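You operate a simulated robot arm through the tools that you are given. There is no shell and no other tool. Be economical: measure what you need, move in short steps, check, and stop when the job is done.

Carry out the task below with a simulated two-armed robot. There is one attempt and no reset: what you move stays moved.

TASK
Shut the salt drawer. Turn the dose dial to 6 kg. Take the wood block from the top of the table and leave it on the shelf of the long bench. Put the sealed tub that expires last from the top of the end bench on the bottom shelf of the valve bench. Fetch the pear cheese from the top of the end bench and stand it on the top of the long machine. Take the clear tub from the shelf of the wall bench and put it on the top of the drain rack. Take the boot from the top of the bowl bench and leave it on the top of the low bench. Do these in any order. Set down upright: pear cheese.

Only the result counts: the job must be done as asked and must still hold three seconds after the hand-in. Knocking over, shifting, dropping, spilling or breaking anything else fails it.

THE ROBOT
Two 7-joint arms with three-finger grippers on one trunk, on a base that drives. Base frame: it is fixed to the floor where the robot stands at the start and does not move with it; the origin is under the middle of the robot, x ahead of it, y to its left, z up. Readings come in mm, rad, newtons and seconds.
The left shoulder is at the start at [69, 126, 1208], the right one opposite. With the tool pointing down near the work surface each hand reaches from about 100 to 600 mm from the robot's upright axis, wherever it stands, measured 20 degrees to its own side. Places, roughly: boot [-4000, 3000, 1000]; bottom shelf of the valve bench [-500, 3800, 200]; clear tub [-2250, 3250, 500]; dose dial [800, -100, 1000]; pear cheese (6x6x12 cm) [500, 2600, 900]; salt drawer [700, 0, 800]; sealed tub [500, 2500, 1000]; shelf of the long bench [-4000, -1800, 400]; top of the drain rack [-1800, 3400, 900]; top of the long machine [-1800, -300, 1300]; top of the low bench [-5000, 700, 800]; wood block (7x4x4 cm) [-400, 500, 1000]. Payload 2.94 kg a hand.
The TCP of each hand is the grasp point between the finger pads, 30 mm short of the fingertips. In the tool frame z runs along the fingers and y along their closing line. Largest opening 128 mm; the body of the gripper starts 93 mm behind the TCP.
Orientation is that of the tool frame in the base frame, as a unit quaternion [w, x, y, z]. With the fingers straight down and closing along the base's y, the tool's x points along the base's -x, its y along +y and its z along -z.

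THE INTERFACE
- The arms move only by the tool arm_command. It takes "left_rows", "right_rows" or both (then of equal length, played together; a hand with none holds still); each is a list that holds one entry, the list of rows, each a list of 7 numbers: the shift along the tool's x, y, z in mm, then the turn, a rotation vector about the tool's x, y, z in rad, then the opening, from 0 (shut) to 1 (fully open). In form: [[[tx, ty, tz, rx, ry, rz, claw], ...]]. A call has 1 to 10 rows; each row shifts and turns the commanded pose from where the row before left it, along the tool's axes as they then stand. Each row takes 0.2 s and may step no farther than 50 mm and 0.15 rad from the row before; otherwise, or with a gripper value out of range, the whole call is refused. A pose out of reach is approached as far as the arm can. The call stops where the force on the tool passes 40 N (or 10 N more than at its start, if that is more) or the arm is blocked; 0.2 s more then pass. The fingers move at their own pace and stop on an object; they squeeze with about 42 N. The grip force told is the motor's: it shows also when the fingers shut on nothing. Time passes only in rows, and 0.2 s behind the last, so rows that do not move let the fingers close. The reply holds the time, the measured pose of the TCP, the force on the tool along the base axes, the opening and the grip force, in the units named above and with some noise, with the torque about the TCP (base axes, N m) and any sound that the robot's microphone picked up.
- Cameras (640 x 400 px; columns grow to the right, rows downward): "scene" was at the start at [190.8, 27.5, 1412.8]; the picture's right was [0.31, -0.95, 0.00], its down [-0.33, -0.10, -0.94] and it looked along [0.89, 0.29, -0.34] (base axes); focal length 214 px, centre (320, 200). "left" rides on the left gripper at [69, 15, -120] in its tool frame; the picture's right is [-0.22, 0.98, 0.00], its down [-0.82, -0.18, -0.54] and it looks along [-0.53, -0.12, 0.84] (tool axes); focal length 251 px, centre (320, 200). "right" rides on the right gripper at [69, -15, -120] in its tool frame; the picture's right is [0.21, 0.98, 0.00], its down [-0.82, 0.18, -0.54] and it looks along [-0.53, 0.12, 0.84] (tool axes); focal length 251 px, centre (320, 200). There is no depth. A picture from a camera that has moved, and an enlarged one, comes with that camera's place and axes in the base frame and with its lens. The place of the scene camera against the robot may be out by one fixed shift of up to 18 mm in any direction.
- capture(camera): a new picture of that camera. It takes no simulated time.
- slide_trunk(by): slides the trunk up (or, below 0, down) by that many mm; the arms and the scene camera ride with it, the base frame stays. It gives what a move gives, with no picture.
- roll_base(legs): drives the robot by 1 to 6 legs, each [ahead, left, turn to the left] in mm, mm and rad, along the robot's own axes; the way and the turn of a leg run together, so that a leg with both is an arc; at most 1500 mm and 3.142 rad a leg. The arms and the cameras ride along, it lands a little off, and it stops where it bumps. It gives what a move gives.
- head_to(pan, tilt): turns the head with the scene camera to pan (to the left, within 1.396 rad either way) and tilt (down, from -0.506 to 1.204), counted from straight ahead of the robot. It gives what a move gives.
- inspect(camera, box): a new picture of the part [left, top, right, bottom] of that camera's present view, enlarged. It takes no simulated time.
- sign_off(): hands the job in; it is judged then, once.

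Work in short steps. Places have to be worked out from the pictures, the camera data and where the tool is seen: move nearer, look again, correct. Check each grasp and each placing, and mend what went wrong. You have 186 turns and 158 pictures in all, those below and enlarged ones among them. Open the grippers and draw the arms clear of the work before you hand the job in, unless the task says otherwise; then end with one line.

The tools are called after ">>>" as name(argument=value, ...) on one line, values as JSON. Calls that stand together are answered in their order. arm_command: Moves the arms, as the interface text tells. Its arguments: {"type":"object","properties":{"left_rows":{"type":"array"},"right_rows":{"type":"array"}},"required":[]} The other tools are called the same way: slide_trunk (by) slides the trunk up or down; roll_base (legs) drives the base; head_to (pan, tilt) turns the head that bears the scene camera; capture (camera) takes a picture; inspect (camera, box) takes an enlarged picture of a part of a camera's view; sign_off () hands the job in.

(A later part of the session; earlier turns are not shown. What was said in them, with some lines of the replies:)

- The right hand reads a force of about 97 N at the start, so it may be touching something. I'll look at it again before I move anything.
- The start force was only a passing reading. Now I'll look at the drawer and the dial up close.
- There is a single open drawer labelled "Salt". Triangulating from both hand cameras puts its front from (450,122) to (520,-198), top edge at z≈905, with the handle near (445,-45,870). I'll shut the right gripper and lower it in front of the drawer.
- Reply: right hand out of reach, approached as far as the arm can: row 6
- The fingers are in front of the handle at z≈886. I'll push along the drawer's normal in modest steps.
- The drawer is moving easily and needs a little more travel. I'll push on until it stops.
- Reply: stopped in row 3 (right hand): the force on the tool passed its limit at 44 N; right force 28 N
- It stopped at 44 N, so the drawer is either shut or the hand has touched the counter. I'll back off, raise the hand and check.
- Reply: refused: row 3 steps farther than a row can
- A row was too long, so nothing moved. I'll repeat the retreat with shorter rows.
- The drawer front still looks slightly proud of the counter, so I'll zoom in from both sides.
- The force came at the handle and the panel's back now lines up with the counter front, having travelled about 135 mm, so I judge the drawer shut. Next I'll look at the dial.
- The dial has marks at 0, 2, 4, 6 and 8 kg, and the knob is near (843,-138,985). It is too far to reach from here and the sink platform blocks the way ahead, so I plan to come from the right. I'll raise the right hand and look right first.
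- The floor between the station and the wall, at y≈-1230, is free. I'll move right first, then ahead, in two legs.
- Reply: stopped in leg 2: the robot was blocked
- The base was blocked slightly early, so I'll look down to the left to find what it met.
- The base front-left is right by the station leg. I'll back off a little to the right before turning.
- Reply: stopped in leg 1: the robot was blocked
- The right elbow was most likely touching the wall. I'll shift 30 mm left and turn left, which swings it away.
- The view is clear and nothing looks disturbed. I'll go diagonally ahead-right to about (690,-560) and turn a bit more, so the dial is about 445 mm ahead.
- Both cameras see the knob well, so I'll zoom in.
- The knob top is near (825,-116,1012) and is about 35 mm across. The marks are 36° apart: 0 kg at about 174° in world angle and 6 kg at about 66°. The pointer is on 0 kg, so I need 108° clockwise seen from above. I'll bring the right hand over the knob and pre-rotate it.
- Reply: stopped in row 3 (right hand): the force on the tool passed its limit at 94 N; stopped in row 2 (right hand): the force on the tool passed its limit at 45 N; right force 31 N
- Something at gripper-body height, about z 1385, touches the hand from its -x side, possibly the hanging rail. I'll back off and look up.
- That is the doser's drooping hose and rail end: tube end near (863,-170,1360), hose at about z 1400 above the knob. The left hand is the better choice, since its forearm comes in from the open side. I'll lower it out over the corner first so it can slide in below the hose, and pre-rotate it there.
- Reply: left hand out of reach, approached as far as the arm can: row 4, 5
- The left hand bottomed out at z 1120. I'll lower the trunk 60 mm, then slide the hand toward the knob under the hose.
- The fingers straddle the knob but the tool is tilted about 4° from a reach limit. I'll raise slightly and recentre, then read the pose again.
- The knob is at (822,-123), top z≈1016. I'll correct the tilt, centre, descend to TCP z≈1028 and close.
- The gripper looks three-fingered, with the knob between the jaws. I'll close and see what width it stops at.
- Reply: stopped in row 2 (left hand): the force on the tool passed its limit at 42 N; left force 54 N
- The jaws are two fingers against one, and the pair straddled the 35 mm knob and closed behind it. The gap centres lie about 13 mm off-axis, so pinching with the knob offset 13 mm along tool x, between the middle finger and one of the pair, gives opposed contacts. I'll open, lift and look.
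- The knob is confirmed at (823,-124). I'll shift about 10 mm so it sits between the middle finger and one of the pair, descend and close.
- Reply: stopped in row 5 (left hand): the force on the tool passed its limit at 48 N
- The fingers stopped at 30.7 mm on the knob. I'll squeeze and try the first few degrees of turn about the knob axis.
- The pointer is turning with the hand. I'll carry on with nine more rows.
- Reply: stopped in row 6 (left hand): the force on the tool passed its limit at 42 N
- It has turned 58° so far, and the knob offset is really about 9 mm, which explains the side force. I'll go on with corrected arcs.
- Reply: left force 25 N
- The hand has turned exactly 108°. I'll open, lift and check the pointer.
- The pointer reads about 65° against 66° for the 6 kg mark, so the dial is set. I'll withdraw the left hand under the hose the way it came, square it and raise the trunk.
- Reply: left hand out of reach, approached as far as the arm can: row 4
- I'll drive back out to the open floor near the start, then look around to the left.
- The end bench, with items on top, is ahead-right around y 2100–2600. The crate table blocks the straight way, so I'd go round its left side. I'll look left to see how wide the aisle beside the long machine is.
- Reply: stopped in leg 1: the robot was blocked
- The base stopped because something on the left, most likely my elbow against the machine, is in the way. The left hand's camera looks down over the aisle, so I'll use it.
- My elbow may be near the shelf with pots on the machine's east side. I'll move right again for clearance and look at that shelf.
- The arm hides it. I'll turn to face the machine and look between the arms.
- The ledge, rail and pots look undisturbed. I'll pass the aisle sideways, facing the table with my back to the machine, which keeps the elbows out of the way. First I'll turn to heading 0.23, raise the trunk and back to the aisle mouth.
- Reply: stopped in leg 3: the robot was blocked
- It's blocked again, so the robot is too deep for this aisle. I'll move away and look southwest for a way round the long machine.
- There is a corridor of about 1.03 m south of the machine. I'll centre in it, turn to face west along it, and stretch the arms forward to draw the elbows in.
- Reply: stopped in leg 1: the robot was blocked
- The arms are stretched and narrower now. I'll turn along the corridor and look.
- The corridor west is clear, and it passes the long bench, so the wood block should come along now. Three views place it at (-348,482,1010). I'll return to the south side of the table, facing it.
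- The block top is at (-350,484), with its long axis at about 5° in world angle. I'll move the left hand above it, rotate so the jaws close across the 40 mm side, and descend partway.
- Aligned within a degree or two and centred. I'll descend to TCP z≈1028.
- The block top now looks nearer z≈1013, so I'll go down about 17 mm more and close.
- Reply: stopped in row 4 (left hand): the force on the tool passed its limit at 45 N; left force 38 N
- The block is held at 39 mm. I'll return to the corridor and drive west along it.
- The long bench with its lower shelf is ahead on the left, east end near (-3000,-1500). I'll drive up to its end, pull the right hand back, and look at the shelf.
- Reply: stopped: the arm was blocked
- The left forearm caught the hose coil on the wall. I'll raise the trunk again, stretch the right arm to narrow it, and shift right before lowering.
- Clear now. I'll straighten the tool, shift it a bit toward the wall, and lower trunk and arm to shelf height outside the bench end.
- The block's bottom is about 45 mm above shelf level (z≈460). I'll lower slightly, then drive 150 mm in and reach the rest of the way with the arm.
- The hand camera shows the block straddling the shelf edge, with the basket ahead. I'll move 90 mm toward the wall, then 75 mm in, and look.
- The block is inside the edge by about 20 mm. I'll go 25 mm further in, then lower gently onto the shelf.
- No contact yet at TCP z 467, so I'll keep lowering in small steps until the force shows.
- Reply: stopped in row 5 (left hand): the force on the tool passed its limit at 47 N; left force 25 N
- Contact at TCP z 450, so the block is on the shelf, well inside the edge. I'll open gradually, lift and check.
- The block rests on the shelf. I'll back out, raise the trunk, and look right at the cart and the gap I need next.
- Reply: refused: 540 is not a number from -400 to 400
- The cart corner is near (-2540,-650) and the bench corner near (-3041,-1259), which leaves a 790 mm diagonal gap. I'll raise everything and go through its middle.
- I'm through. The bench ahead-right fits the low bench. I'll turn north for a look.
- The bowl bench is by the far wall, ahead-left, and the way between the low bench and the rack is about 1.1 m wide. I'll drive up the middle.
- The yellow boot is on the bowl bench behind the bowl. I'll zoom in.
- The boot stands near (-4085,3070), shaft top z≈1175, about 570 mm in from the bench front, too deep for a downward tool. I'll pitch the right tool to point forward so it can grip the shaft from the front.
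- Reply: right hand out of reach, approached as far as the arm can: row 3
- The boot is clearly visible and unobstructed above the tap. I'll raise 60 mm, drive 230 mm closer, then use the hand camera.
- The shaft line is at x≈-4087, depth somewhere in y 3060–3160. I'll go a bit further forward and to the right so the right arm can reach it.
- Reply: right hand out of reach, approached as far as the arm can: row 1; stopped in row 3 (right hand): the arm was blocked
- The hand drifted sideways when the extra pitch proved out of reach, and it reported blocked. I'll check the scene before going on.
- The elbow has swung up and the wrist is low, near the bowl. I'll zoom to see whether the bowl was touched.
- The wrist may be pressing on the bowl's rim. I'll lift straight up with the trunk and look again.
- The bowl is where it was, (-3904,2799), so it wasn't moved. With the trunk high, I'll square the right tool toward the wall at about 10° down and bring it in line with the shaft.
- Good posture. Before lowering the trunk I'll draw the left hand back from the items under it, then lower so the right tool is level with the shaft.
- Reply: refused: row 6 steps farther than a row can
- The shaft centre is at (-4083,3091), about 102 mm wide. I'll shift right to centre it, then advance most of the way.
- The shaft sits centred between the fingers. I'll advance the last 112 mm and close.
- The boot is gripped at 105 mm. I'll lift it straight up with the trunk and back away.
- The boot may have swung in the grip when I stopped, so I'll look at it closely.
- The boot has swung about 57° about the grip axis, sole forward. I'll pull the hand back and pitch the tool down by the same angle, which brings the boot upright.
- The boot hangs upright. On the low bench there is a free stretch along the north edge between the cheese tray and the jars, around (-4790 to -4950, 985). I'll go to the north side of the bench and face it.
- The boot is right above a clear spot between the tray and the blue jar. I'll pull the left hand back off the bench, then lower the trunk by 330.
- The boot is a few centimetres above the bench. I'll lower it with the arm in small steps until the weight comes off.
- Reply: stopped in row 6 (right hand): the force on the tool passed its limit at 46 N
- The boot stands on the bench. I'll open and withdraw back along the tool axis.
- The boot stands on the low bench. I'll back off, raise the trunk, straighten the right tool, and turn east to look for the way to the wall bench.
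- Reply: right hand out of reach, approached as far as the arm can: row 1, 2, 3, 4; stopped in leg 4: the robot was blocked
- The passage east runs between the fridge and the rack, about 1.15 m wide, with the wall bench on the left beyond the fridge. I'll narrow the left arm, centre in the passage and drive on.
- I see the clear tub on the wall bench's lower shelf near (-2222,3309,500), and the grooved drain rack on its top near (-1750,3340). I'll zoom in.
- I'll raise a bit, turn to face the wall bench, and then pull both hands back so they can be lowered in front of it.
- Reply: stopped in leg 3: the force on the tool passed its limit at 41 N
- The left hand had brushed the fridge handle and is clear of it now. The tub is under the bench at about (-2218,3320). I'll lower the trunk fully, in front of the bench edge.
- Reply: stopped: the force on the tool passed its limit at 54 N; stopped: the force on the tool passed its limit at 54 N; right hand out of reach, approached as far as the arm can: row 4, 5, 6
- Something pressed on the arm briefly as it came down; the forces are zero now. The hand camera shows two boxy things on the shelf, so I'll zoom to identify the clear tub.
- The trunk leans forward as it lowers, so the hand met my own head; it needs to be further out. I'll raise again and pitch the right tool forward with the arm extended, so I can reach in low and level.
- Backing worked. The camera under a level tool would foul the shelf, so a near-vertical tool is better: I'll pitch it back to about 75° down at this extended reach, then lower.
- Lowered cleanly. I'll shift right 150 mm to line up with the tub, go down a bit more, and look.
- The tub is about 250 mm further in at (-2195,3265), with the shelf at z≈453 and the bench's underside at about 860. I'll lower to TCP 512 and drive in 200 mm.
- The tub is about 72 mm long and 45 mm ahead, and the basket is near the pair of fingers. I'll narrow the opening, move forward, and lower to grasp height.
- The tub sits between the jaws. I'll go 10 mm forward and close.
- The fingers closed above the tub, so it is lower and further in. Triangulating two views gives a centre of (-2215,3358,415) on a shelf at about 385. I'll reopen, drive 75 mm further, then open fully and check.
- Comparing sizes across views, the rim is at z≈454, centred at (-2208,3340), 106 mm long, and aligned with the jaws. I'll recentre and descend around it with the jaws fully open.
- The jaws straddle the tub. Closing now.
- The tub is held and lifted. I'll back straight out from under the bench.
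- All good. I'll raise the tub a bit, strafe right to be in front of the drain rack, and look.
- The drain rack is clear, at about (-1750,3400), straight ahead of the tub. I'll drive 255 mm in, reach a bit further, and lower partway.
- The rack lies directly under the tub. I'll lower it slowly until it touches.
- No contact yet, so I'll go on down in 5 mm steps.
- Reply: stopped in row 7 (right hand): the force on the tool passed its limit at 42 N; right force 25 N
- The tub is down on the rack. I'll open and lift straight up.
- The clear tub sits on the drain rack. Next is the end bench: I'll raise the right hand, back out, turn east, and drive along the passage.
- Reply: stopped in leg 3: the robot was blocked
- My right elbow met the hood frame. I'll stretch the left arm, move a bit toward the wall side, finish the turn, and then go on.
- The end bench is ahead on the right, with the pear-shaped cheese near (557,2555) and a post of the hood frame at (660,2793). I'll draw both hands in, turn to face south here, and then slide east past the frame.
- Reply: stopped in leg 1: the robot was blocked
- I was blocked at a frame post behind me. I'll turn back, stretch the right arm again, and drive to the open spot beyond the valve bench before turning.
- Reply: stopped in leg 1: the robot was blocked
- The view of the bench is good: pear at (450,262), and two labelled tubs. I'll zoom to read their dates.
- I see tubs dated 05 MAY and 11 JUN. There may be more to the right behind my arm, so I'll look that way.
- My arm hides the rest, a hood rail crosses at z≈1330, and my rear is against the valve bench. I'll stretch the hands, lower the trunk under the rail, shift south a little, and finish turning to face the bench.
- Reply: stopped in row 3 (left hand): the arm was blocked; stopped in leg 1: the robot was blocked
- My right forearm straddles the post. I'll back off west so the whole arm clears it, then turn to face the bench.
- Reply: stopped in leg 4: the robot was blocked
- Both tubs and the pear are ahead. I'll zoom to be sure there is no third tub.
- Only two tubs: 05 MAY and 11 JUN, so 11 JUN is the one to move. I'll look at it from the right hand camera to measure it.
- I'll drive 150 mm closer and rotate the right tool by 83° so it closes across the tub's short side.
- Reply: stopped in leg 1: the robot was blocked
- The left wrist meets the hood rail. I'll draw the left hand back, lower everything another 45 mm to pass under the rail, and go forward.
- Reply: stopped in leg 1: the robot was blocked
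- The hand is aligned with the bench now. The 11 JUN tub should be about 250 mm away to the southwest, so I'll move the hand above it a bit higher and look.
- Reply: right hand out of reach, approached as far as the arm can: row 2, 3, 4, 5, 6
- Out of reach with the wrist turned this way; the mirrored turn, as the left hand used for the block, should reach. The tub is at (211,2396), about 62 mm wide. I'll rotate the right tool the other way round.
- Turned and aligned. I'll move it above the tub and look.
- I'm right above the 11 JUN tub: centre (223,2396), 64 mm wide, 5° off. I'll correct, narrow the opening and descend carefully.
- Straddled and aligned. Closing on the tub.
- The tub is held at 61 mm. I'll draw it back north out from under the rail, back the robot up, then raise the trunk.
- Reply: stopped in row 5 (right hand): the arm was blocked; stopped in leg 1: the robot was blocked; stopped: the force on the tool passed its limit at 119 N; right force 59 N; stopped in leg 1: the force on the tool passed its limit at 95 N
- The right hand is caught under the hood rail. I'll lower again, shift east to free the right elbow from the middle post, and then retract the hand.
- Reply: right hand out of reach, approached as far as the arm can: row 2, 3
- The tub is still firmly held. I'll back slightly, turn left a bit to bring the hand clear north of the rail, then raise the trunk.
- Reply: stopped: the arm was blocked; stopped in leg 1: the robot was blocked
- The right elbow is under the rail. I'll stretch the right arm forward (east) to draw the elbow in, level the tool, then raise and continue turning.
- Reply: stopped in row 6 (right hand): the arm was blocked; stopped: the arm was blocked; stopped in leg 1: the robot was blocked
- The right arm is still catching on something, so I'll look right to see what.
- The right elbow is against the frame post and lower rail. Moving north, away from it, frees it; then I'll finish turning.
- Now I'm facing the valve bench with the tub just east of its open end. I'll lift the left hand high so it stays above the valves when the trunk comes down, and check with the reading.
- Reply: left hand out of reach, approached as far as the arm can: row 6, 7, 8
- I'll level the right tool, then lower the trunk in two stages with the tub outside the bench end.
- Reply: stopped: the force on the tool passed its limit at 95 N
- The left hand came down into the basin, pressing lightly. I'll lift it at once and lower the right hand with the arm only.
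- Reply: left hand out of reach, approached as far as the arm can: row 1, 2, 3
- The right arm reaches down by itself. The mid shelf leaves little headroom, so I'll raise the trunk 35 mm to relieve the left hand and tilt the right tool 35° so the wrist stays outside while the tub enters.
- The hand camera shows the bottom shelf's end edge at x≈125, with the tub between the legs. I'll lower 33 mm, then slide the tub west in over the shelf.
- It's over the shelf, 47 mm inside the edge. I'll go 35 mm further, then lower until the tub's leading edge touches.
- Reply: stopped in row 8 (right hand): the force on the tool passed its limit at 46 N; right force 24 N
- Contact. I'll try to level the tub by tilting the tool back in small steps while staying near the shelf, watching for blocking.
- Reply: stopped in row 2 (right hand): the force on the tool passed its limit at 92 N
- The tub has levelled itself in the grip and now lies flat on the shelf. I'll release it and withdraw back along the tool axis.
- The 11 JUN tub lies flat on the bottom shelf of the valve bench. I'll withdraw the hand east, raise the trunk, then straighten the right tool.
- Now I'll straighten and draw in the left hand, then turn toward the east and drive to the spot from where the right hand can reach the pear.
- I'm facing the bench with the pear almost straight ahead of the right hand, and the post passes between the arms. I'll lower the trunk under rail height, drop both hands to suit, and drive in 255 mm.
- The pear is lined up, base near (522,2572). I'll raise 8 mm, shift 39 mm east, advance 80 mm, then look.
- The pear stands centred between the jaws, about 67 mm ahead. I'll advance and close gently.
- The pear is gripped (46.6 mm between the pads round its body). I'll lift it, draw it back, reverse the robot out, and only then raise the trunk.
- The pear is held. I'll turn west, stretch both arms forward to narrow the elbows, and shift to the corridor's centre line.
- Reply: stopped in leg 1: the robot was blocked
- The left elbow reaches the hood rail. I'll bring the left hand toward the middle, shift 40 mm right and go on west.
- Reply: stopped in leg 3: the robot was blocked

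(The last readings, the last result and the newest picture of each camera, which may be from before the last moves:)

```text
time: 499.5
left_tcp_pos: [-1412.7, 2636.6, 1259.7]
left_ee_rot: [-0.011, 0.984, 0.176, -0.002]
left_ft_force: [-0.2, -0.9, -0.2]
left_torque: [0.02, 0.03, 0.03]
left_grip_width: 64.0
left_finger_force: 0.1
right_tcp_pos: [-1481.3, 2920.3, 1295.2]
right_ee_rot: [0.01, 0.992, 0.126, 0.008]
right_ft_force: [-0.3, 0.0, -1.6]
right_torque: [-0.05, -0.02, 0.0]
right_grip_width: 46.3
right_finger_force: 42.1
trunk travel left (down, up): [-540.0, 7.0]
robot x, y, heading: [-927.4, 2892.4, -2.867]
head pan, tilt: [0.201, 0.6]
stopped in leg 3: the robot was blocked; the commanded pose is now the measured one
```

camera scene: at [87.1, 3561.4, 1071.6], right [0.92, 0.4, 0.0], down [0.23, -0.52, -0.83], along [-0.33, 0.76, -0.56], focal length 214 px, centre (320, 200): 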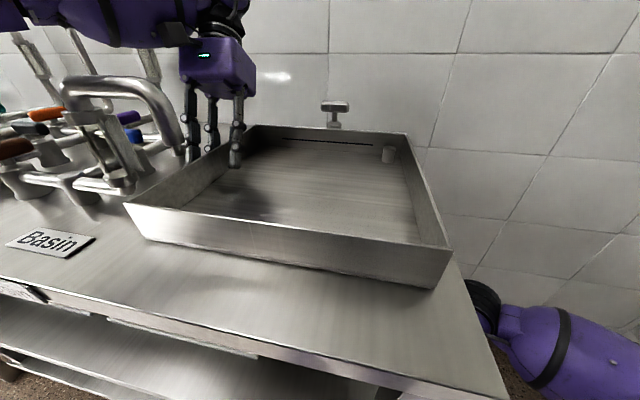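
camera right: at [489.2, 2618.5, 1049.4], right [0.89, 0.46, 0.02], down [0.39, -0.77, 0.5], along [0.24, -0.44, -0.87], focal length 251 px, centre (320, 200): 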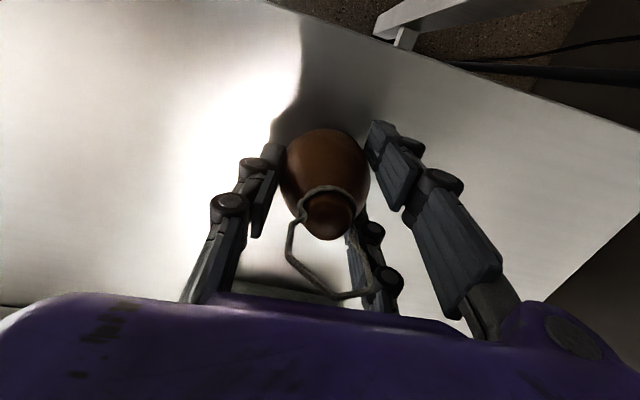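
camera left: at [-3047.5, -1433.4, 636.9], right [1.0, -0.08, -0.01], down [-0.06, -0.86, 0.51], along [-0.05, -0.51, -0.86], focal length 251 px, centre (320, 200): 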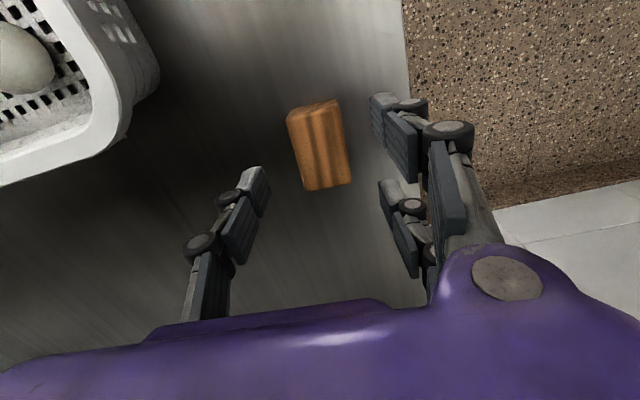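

Blocked briefly; my earlier eastbound line ran about 30 mm further north. I'll shift right and continue along that line.

>>> roll_base(legs=[[20, -45, 0], [800, 0, -0.03]])

```text
time: 500.1
left_tcp_pos: [-1415.6, 2634.7, 1260.1]
left_ee_rot: [-0.01, 0.983, 0.181, -0.003]
left_ft_force: [-1.2, 0.7, -0.1]
left_torque: [0.05, 0.01, -0.04]
left_grip_width: 63.9
left_finger_force: 0.1
right_tcp_pos: [-1484.0, 2918.5, 1288.9]
right_ee_rot: [0.01, 0.991, 0.129, 0.014]
right_ft_force: [-0.1, -0.6, -1.4]
right_torque: [0.0, -0.01, -0.01]
right_grip_width: 46.2
right_finger_force: 42.1
trunk travel left (down, up): [-540.0, 7.0]
robot x, y, heading: [-918.4, 2899.9, -2.861]
head pan, tilt: [0.201, 0.6]
stopped in leg 1: the robot was blocked; the commanded pose is now the measured one
```

I'll try a pure sidestep to the right, with no forward motion.

>>> roll_base(legs=[[-40, 0, 0], [0, -60, 0], [300, 0, -0.04]])

```text
time: 503.5
left_tcp_pos: [-1723.7, 2618.0, 1240.0]
left_ee_rot: [-0.018, 0.987, 0.161, 0.013]
left_ft_force: [0.3, 0.3, 0.2]
left_torque: [0.01, 0.0, 0.03]
left_grip_width: 64.0
left_finger_force: 0.0
right_tcp_pos: [-1784.5, 2901.6, 1278.1]
right_ee_rot: [0.001, 0.993, 0.112, 0.024]
right_ft_force: [0.7, -0.3, -1.5]
right_torque: [-0.01, 0.01, 0.03]
right_grip_width: 46.3
right_finger_force: 42.0
trunk travel left (down, up): [-540.0, 7.0]
robot x, y, heading: [-1199.6, 2887.0, -2.901]
head pan, tilt: [0.201, 0.6]
```

Free now. I'll continue west along the corridor toward the bowl bench area.

>>> roll_base(legs=[[1200, 0, 0], [1400, 15, 0]])

```text
time: 516.0
left_tcp_pos: [-4194.5, 1904.1, 1238.1]
left_ee_rot: [-0.019, 0.982, 0.187, 0.013]
left_ft_force: [-0.7, -0.3, 0.4]
left_torque: [-0.03, 0.01, -0.01]
left_grip_width: 63.9
left_finger_force: 0.1
right_tcp_pos: [-4269.0, 2182.8, 1276.2]
right_ee_rot: [0.001, 0.99, 0.137, 0.026]
right_ft_force: [0.0, -0.3, -0.9]
right_torque: [0.01, 0.01, 0.0]
right_grip_width: 46.1
right_finger_force: 41.8
trunk travel left (down, up): [-540.0, 7.0]
robot x, y, heading: [-3678.3, 2196.9, -2.847]
head pan, tilt: [0.201, 0.6]
```

Now at the northwest; next south between the low bench and the rack. I'll turn south, sidestep west, and drive down the middle.

>>> roll_base(legs=[[0, 0, 0.8], [0, 0, 0.75], [0, -280, 0], [1050, 0, 0]])

```text
time: 528.0
left_tcp_pos: [-3465.0, 598.4, 1239.3]
left_ee_rot: [-0.023, 0.589, 0.808, -0.004]
left_ft_force: [0.1, -0.3, 0.1]
left_torque: [-0.01, 0.0, -0.04]
left_grip_width: 64.1
left_finger_force: 0.0
right_tcp_pos: [-3750.6, 541.6, 1277.5]
right_ee_rot: [-0.017, 0.629, 0.777, 0.019]
right_ft_force: [-0.2, 0.1, -1.0]
right_torque: [0.01, 0.03, 0.0]
right_grip_width: 46.0
right_finger_force: 41.9
trunk travel left (down, up): [-540.0, 7.0]
robot x, y, heading: [-3726.9, 1130.0, -1.342]
head pan, tilt: [0.201, 0.6]
```

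Good. Next: further south, turn to face west again, then go through the gap backwards along the known path.

>>> roll_base(legs=[[1080, 0, 0], [0, 0, -0.8], [0, 0, -0.775], [-177, 725, 0]])

```text
time: 544.4
left_tcp_pos: [-3755.2, -899.8, 1239.4]
left_ee_rot: [-0.017, 0.992, 0.127, 0.014]
left_ft_force: [-0.2, 0.5, 0.1]
left_torque: [0.04, 0.0, 0.0]
left_grip_width: 64.3
left_finger_force: 0.1
right_tcp_pos: [-3796.9, -613.7, 1277.2]
right_ee_rot: [0.002, 0.997, 0.077, 0.025]
right_ft_force: [-0.4, 0.4, -1.8]
right_torque: [-0.02, -0.01, 0.02]
right_grip_width: 46.2
right_finger_force: 41.9
trunk travel left (down, up): [-540.0, 7.0]
robot x, y, heading: [-3209.4, -668.6, -2.964]
head pan, tilt: [0.201, 0.6]
```

I'll back through the gap along the earlier path.

>>> roll_base(legs=[[-384, 351, 0.03], [-507, 175, 0], [-460, 125, 0]])

```text
time: 549.4
left_tcp_pos: [-3098.8, -1215.8, 1237.3]
left_ee_rot: [-0.017, 0.989, 0.143, 0.014]
left_ft_force: [0.7, 0.9, -0.2]
left_torque: [-0.09, 0.06, 0.0]
left_grip_width: 63.8
left_finger_force: 0.1
right_tcp_pos: [-3152.8, -929.5, 1275.4]
right_ee_rot: [0.003, 0.995, 0.094, 0.027]
right_ft_force: [1.1, 0.8, -0.7]
right_torque: [-0.1, 0.1, -0.02]
right_grip_width: 46.0
right_finger_force: 42.5
trunk travel left (down, up): [-540.0, 7.0]
robot x, y, heading: [-2565.1, -970.9, -2.926]
head pan, tilt: [0.201, 0.6]
stopped in leg 2: the robot was blocked; the commanded pose is now the measured one
```

Blocked near the cart corner, so I'll move south, away from the cart, before reversing further.

>>> roll_base(legs=[[30, 90, 0], [-330, 80, 0]])

```text
time: 552.6
left_tcp_pos: [-2771.2, -1321.9, 1236.6]
left_ee_rot: [-0.018, 0.989, 0.144, 0.016]
left_ft_force: [0.2, -0.8, -0.7]
left_torque: [0.01, -0.01, 0.0]
left_grip_width: 64.2
left_finger_force: 0.0
right_tcp_pos: [-2822.7, -1035.2, 1274.4]
right_ee_rot: [0.001, 0.995, 0.094, 0.027]
right_ft_force: [-0.8, -0.6, -1.1]
right_torque: [0.0, 0.03, 0.0]
right_grip_width: 46.0
right_finger_force: 41.9
trunk travel left (down, up): [-540.0, 7.0]
robot x, y, heading: [-2231.6, -1072.7, -2.932]
head pan, tilt: [0.201, 0.6]
```

I'll back to about x=-1750 in the corridor, raise both hands above the machine top, turn north and look at the top for a free spot.

>>> roll_base(legs=[[-469, 112, 0]])

>>> arm_command(left_rows=[[[0, 0, -45, 0, 0, 0, 0.4], [0, 0, -45, 0, 0, 0, 0.4], [0, 0, -45, 0, 0, 0, 0.4], [0, 0, -45, 0, 0, 0, 0.4], [0, 0, -20, 0, 0, 0, 0.4]]], right_rows=[[[0, 0, -45, 0, 0, 0, 0.3], [0, 0, -45, 0, 0, 0, 0.3], [0, 0, -45, 0, 0, 0, 0.3], [0, 0, -45, 0, 0, 0, 0.3], [0, 0, -20, 0, 0, 0, 0.3]]])

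>>> roll_base(legs=[[0, 0, -0.8], [0, 0, -0.75]])

>>> head_to(pan=0.0, tilt=0.45)

>>> capture(camera="scene")

```text
time: 555.5
left_tcp_pos: [-2289.8, -1332.9, 1237.3]
left_ee_rot: [-0.018, 0.989, 0.143, 0.016]
left_ft_force: [-0.4, 0.1, 0.0]
left_torque: [0.03, 0.01, 0.02]
left_grip_width: 64.1
left_finger_force: 0.1
right_tcp_pos: [-2341.4, -1044.9, 1273.8]
right_ee_rot: [0.001, 0.995, 0.093, 0.028]
right_ft_force: [-0.1, 0.4, -1.4]
right_torque: [0.01, -0.01, -0.02]
right_grip_width: 46.0
right_finger_force: 42.0
trunk travel left (down, up): [-540.0, 7.0]
robot x, y, heading: [-1751.6, -1081.3, -2.932]
head pan, tilt: [0.201, 0.6]
```

```text
time: 556.7
left_tcp_pos: [-2291.9, -1341.1, 1437.0]
left_ee_rot: [-0.017, 0.989, 0.145, 0.014]
left_ft_force: [-0.2, -0.2, -1.6]
left_torque: [0.01, 0.0, 0.06]
left_grip_width: 51.4
left_finger_force: 0.2
right_tcp_pos: [-2350.1, -1046.2, 1473.2]
right_ee_rot: [0.001, 0.995, 0.092, 0.026]
right_ft_force: [0.2, 0.5, -2.1]
right_torque: [0.02, 0.03, 0.0]
right_grip_width: 46.1
right_finger_force: 42.3
trunk travel left (down, up): [-540.0, 7.0]
robot x, y, heading: [-1750.2, -1083.9, -2.931]
head pan, tilt: [0.201, 0.6]
```

```text
time: 561.2
left_tcp_pos: [-2012.0, -545.4, 1436.4]
left_ee_rot: [-0.002, 0.803, -0.596, 0.023]
left_ft_force: [0.5, 0.2, -0.1]
left_torque: [-0.01, 0.02, -0.02]
left_grip_width: 50.8
left_finger_force: 0.0
right_tcp_pos: [-1718.0, -483.5, 1471.8]
right_ee_rot: [0.02, 0.772, -0.635, 0.019]
right_ft_force: [0.4, -0.1, -0.7]
right_torque: [0.01, 0.01, 0.05]
right_grip_width: 46.1
right_finger_force: 42.6
trunk travel left (down, up): [-540.0, 7.0]
robot x, y, heading: [-1751.2, -1084.5, 1.787]
head pan, tilt: [0.201, 0.6]
```

```text
time: 561.9
left_tcp_pos: [-2011.6, -543.8, 1436.2]
left_ee_rot: [-0.002, 0.803, -0.595, 0.023]
left_ft_force: [0.3, -0.5, 0.6]
left_torque: [0.01, 0.01, -0.01]
left_grip_width: 51.0
left_finger_force: 0.0
right_tcp_pos: [-1718.2, -483.5, 1472.8]
right_ee_rot: [0.02, 0.772, -0.636, 0.019]
right_ft_force: [0.2, 0.5, -1.8]
right_torque: [-0.02, 0.0, 0.03]
right_grip_width: 46.0
right_finger_force: 42.4
trunk travel left (down, up): [-540.0, 7.0]
robot x, y, heading: [-1750.5, -1082.5, 1.786]
head pan, tilt: [0.0, 0.45]
```

```text
5 pictures are left
camera scene: at [-1772.9, -984.4, 1534.8], right [0.98, 0.21, 0.0], down [0.09, -0.43, -0.9], along [-0.19, 0.88, -0.44], focal length 214 px, centre (320, 200)
```

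scene: 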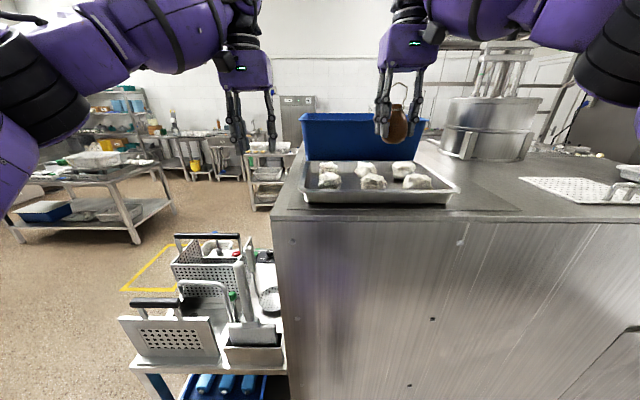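

The machine top is clear to see. There is a free spot between the cheese tray and the perforated plate, around (-1442,-454). I'll raise a bit more and strafe right so the pear hangs above it.

>>> arm_command(right_rows=[[[0, 0, -40, 0, 0, 0, 0.3]]])

>>> roll_base(legs=[[0, -275, 0]])

>>> arm_command(right_rows=[[[30, 0, 0, 0, 0, 0, 0.3]]])

>>> capture(camera="scene")

```text
time: 562.3
left_tcp_pos: [-2013.3, -546.6, 1438.6]
left_ee_rot: [-0.004, 0.803, -0.595, 0.024]
left_ft_force: [-0.4, -1.3, -0.5]
left_torque: [0.05, -0.06, 0.03]
left_grip_width: 51.1
left_finger_force: 0.1
right_tcp_pos: [-1719.1, -482.5, 1512.5]
right_ee_rot: [0.019, 0.772, -0.635, 0.019]
right_ft_force: [-0.7, -0.3, -1.1]
right_torque: [0.03, 0.0, 0.0]
right_grip_width: 46.1
right_finger_force: 42.3
trunk travel left (down, up): [-540.0, 7.0]
robot x, y, heading: [-1749.8, -1081.4, 1.789]
head pan, tilt: [0.0, 0.45]
```

```text
time: 565.4
left_tcp_pos: [-1739.5, -483.6, 1436.9]
left_ee_rot: [-0.003, 0.804, -0.594, 0.024]
left_ft_force: [0.4, -0.7, 0.4]
left_torque: [0.01, -0.01, 0.01]
left_grip_width: 51.2
left_finger_force: 0.1
right_tcp_pos: [-1445.3, -417.5, 1510.8]
right_ee_rot: [0.02, 0.773, -0.634, 0.019]
right_ft_force: [0.5, -0.2, -1.9]
right_torque: [0.0, 0.01, 0.02]
right_grip_width: 46.2
right_finger_force: 42.0
trunk travel left (down, up): [-540.0, 7.0]
robot x, y, heading: [-1479.1, -1021.1, 1.791]
head pan, tilt: [0.0, 0.45]
```

```text
time: 565.8
left_tcp_pos: [-1736.8, -486.1, 1438.9]
left_ee_rot: [-0.003, 0.804, -0.594, 0.022]
left_ft_force: [0.4, 0.0, 0.6]
left_torque: [0.05, 0.06, 0.03]
left_grip_width: 51.5
left_finger_force: 0.1
right_tcp_pos: [-1432.6, -448.0, 1513.2]
right_ee_rot: [0.019, 0.773, -0.634, 0.017]
right_ft_force: [-0.2, -0.9, -0.9]
right_torque: [0.04, 0.05, -0.02]
right_grip_width: 46.1
right_finger_force: 41.7
trunk travel left (down, up): [-540.0, 7.0]
robot x, y, heading: [-1474.5, -1020.9, 1.792]
head pan, tilt: [0.0, 0.45]
```

```text
4 pictures are left
camera scene: at [-1495.8, -925.4, 1535.1], right [0.98, 0.22, 0.0], down [0.09, -0.42, -0.9], along [-0.2, 0.88, -0.43], focal length 214 px, centre (320, 200)
```

scene: 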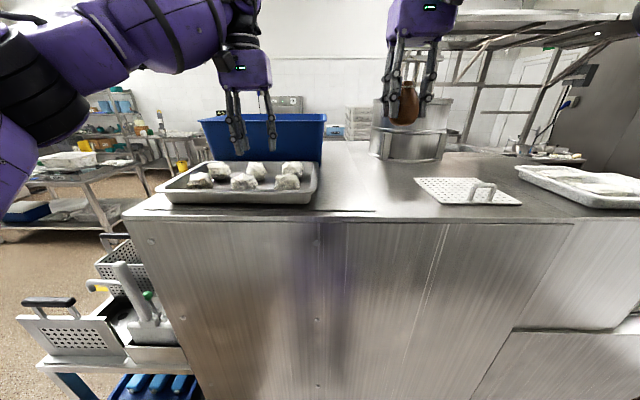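

The spot below is free. I'll shift 30 mm left for margin to the plate and descend to just above the surface.

>>> arm_command(right_rows=[[[0, 30, 0, 0, 0, 0, 0.3], [0, 0, 35, 0, 0, 0, 0.3], [0, 0, 35, 0, 0, 0, 0.3], [0, 0, 30, 0, 0, 0, 0.3], [0, 0, 10, 0, 0, 0, 0.3]]])

>>> arm_command(right_rows=[[[0, 0, 4, 0, 0, 0, 0.3], [0, 0, 4, 0, 0, 0, 0.3], [0, 0, 4, 0, 0, 0, 0.3], [0, 0, 4, 0, 0, 0, 0.3]]])

```text
time: 567.0
left_tcp_pos: [-1739.6, -484.3, 1436.4]
left_ee_rot: [-0.002, 0.804, -0.594, 0.023]
left_ft_force: [-0.3, -0.1, 0.8]
left_torque: [-0.02, 0.02, 0.01]
left_grip_width: 51.2
left_finger_force: 0.0
right_tcp_pos: [-1465.1, -459.6, 1401.6]
right_ee_rot: [0.019, 0.773, -0.634, 0.019]
right_ft_force: [-0.8, -0.5, -1.4]
right_torque: [0.03, 0.0, 0.0]
right_grip_width: 46.3
right_finger_force: 41.9
trunk travel left (down, up): [-540.0, 7.0]
robot x, y, heading: [-1475.3, -1019.7, 1.79]
head pan, tilt: [0.0, 0.45]
```

```text
time: 568.0
left_tcp_pos: [-1739.7, -483.4, 1437.1]
left_ee_rot: [-0.002, 0.804, -0.594, 0.022]
left_ft_force: [-0.6, 0.2, 0.5]
left_torque: [0.01, 0.0, -0.02]
left_grip_width: 50.9
left_finger_force: 0.0
right_tcp_pos: [-1468.4, -459.1, 1386.3]
right_ee_rot: [0.02, 0.773, -0.634, 0.019]
right_ft_force: [-0.1, 0.3, -1.8]
right_torque: [0.04, -0.03, 0.01]
right_grip_width: 46.4
right_finger_force: 42.4
trunk travel left (down, up): [-540.0, 7.0]
robot x, y, heading: [-1476.8, -1019.0, 1.786]
head pan, tilt: [0.0, 0.45]
```

Still hanging freely. I'll continue in 3 mm steps until it touches.

>>> arm_command(right_rows=[[[0, 0, 3, 0, 0, 0, 0.3], [0, 0, 3, 0, 0, 0, 0.3], [0, 0, 3, 0, 0, 0, 0.3], [0, 0, 3, 0, 0, 0, 0.3], [0, 0, 3, 0, 0, 0, 0.3], [0, 0, 3, 0, 0, 0, 0.3], [0, 0, 3, 0, 0, 0, 0.3]]])

```text
time: 569.6
left_tcp_pos: [-1738.8, -482.9, 1436.5]
left_ee_rot: [-0.002, 0.804, -0.594, 0.023]
left_ft_force: [0.4, -0.3, -0.6]
left_torque: [-0.01, 0.02, 0.03]
left_grip_width: 51.5
left_finger_force: 0.0
right_tcp_pos: [-1467.7, -460.5, 1364.4]
right_ee_rot: [0.019, 0.773, -0.633, 0.018]
right_ft_force: [-0.3, 0.9, 1.7]
right_torque: [0.06, 0.02, -0.04]
right_grip_width: 46.3
right_finger_force: 41.4
trunk travel left (down, up): [-540.0, 7.0]
robot x, y, heading: [-1477.5, -1022.3, 1.79]
head pan, tilt: [0.0, 0.45]
```

The weight has just come off (force went from -1.8 to +1.7 N). I'll go two small steps more and check.

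>>> arm_command(right_rows=[[[0, 0, 2, 0, 0, 0, 0.3], [0, 0, 2, 0, 0, 0, 0.3]]])

>>> capture(camera="right")

```text
time: 570.2
left_tcp_pos: [-1739.9, -485.0, 1437.9]
left_ee_rot: [-0.002, 0.805, -0.593, 0.023]
left_ft_force: [0.3, -0.7, 0.4]
left_torque: [0.0, 0.0, 0.01]
left_grip_width: 51.3
left_finger_force: 0.1
right_tcp_pos: [-1466.9, -460.8, 1364.1]
right_ee_rot: [0.019, 0.773, -0.634, 0.014]
right_ft_force: [-1.3, 10.3, 24.2]
right_torque: [0.29, 0.47, -0.15]
right_grip_width: 46.4
right_finger_force: 42.0
trunk travel left (down, up): [-540.0, 7.0]
robot x, y, heading: [-1473.9, -1023.8, 1.788]
head pan, tilt: [0.0, 0.45]
```

```text
3 pictures are left
camera right: at [-1437.8, -521.2, 1488.6], right [-0.92, -0.4, 0.02], down [-0.34, 0.79, 0.5], along [-0.22, 0.46, -0.86], focal length 251 px, centre (320, 200)
```

right: 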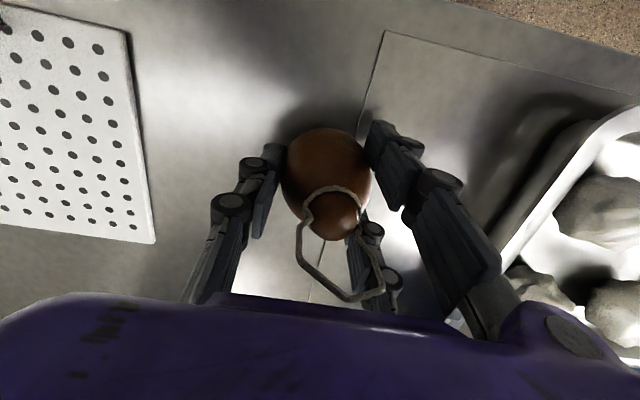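

The pear touches, but it straddles a panel seam. I'll lift it slightly, move 32 mm east onto the plain panel, and set it down again.

>>> arm_command(right_rows=[[[0, 0, -10, 0, 0, 0, 0.3], [0, -16, 0, 0, 0, 0, 0.3], [0, -16, 0, 0, 0, 0, 0.3], [0, 0, 3, 0, 0, 0, 0.3], [0, 0, 2, 0, 0, 0, 0.3]]])

>>> arm_command(right_rows=[[[0, 0, 2, 0, 0, 0, 0.3], [0, 0, 2, 0, 0, 0, 0.3]]])

```text
time: 571.4
left_tcp_pos: [-1739.8, -483.3, 1437.5]
left_ee_rot: [-0.002, 0.804, -0.594, 0.023]
left_ft_force: [-0.4, -0.1, 0.6]
left_torque: [-0.01, -0.01, -0.01]
left_grip_width: 51.1
left_finger_force: 0.1
right_tcp_pos: [-1434.8, -455.4, 1366.6]
right_ee_rot: [0.019, 0.773, -0.634, 0.019]
right_ft_force: [-0.3, -0.3, -1.2]
right_torque: [-0.01, 0.01, 0.02]
right_grip_width: 46.4
right_finger_force: 42.1
trunk travel left (down, up): [-540.0, 7.0]
robot x, y, heading: [-1476.1, -1020.5, 1.789]
head pan, tilt: [0.0, 0.45]
```

```text
time: 572.0
left_tcp_pos: [-1738.4, -485.0, 1437.3]
left_ee_rot: [-0.003, 0.804, -0.594, 0.022]
left_ft_force: [0.5, -0.8, 0.5]
left_torque: [-0.01, -0.02, 0.01]
left_grip_width: 51.4
left_finger_force: 0.0
right_tcp_pos: [-1436.5, -454.9, 1364.0]
right_ee_rot: [0.019, 0.773, -0.634, 0.018]
right_ft_force: [0.7, 2.4, 7.6]
right_torque: [0.07, 0.11, -0.03]
right_grip_width: 46.3
right_finger_force: 42.5
trunk travel left (down, up): [-540.0, 7.0]
robot x, y, heading: [-1479.7, -1027.2, 1.797]
head pan, tilt: [0.0, 0.45]
```

It's resting lightly on the flat panel. I'll open slowly and lift straight up.

>>> arm_command(right_rows=[[[0, 0, 0, 0, 0, 0, 0.4], [0, 0, 0, 0, 0, 0, 0.48], [0, 0, 0, 0, 0, 0, 0.56], [0, 0, 0, 0, 0, 0, 0.6], [0, 0, -15, 0, 0, 0, 0.6], [0, 0, -30, 0, 0, 0, 0.6], [0, 0, -40, 0, 0, 0, 0.6], [0, 0, -40, 0, 0, 0, 0.6], [0, 0, -40, 0, 0, 0, 0.6]]])

>>> capture(camera="scene")

```text
time: 574.0
left_tcp_pos: [-1740.8, -486.1, 1437.7]
left_ee_rot: [-0.004, 0.805, -0.593, 0.022]
left_ft_force: [-0.1, -0.2, -0.8]
left_torque: [0.06, -0.01, 0.03]
left_grip_width: 51.2
left_finger_force: 0.0
right_tcp_pos: [-1436.5, -448.1, 1531.9]
right_ee_rot: [0.018, 0.774, -0.633, 0.017]
right_ft_force: [-0.3, 0.2, 0.4]
right_torque: [0.01, -0.03, -0.02]
right_grip_width: 76.9
right_finger_force: 0.1
trunk travel left (down, up): [-540.0, 7.0]
robot x, y, heading: [-1476.3, -1024.9, 1.792]
head pan, tilt: [0.0, 0.45]
```

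```text
2 pictures are left
camera scene: at [-1500.1, -925.9, 1535.1], right [0.98, 0.22, 0.0], down [0.1, -0.42, -0.9], along [-0.2, 0.88, -0.43], focal length 214 px, centre (320, 200)
```

scene: 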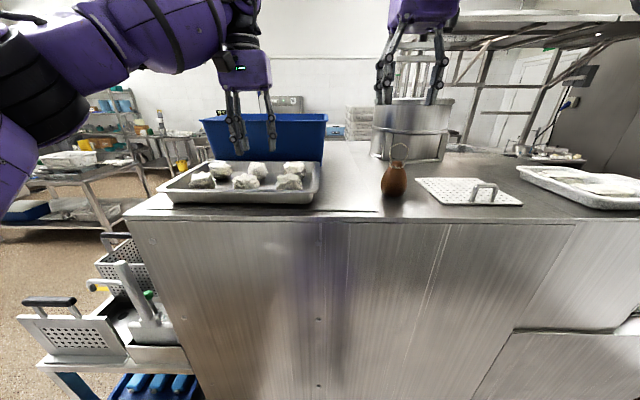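

The pear cheese stands upright on the long machine. I'll draw both arms back clear of the machine before handing in.

>>> arm_command(left_rows=[[[0, 0, -30, 0, 0, 0, 0.6], [40, 0, 0, 0, 0, 0, 0.6], [45, 0, 0, 0, 0, 0, 0.6], [45, 0, 0, 0, 0, 0, 0.6], [45, 0, 0, 0, 0, 0, 0.6]]], right_rows=[[[40, 0, 0, 0, 0, 0, 0.6], [45, 0, 0, 0, 0, 0, 0.6], [45, 0, 0, 0, 0, 0, 0.6], [45, 0, 0, 0, 0, 0, 0.6], [45, 0, 0, 0, 0, 0, 0.6]]])

>>> capture(camera="scene")

```text
time: 575.2
left_tcp_pos: [-1689.3, -656.0, 1478.5]
left_ee_rot: [-0.004, 0.805, -0.594, 0.021]
left_ft_force: [0.2, -0.4, 0.2]
left_torque: [0.1, 0.02, 0.0]
left_grip_width: 77.1
left_finger_force: 0.1
right_tcp_pos: [-1393.1, -668.1, 1541.5]
right_ee_rot: [0.017, 0.774, -0.633, 0.016]
right_ft_force: [-0.4, -1.3, 0.2]
right_torque: [0.09, -0.02, -0.01]
right_grip_width: 76.7
right_finger_force: 0.0
trunk travel left (down, up): [-540.0, 7.0]
robot x, y, heading: [-1477.5, -1021.4, 1.79]
head pan, tilt: [0.0, 0.45]
```

```text
1 pictures are left
camera scene: at [-1497.8, -928.9, 1535.4], right [0.98, 0.22, 0.0], down [0.09, -0.42, -0.9], along [-0.2, 0.88, -0.43], focal length 214 px, centre (320, 200)
```

scene: 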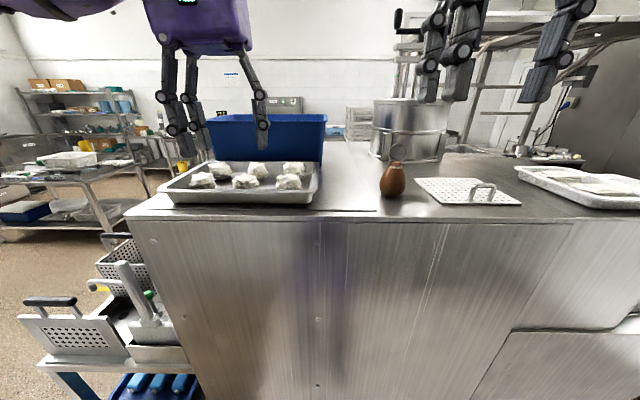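

All seven jobs are done, the pear stands upright, and both grippers are open and clear of the work, so I'm handing in.

>>> sign_off()

```text
The job is handed in.
```

I handed the job in with all seven tasks done as far as I could see; the pear cheese stands upright on the long machine. I bumped fixed furniture several times on the way and saw nothing knocked over, but I did not go back to check every spot.
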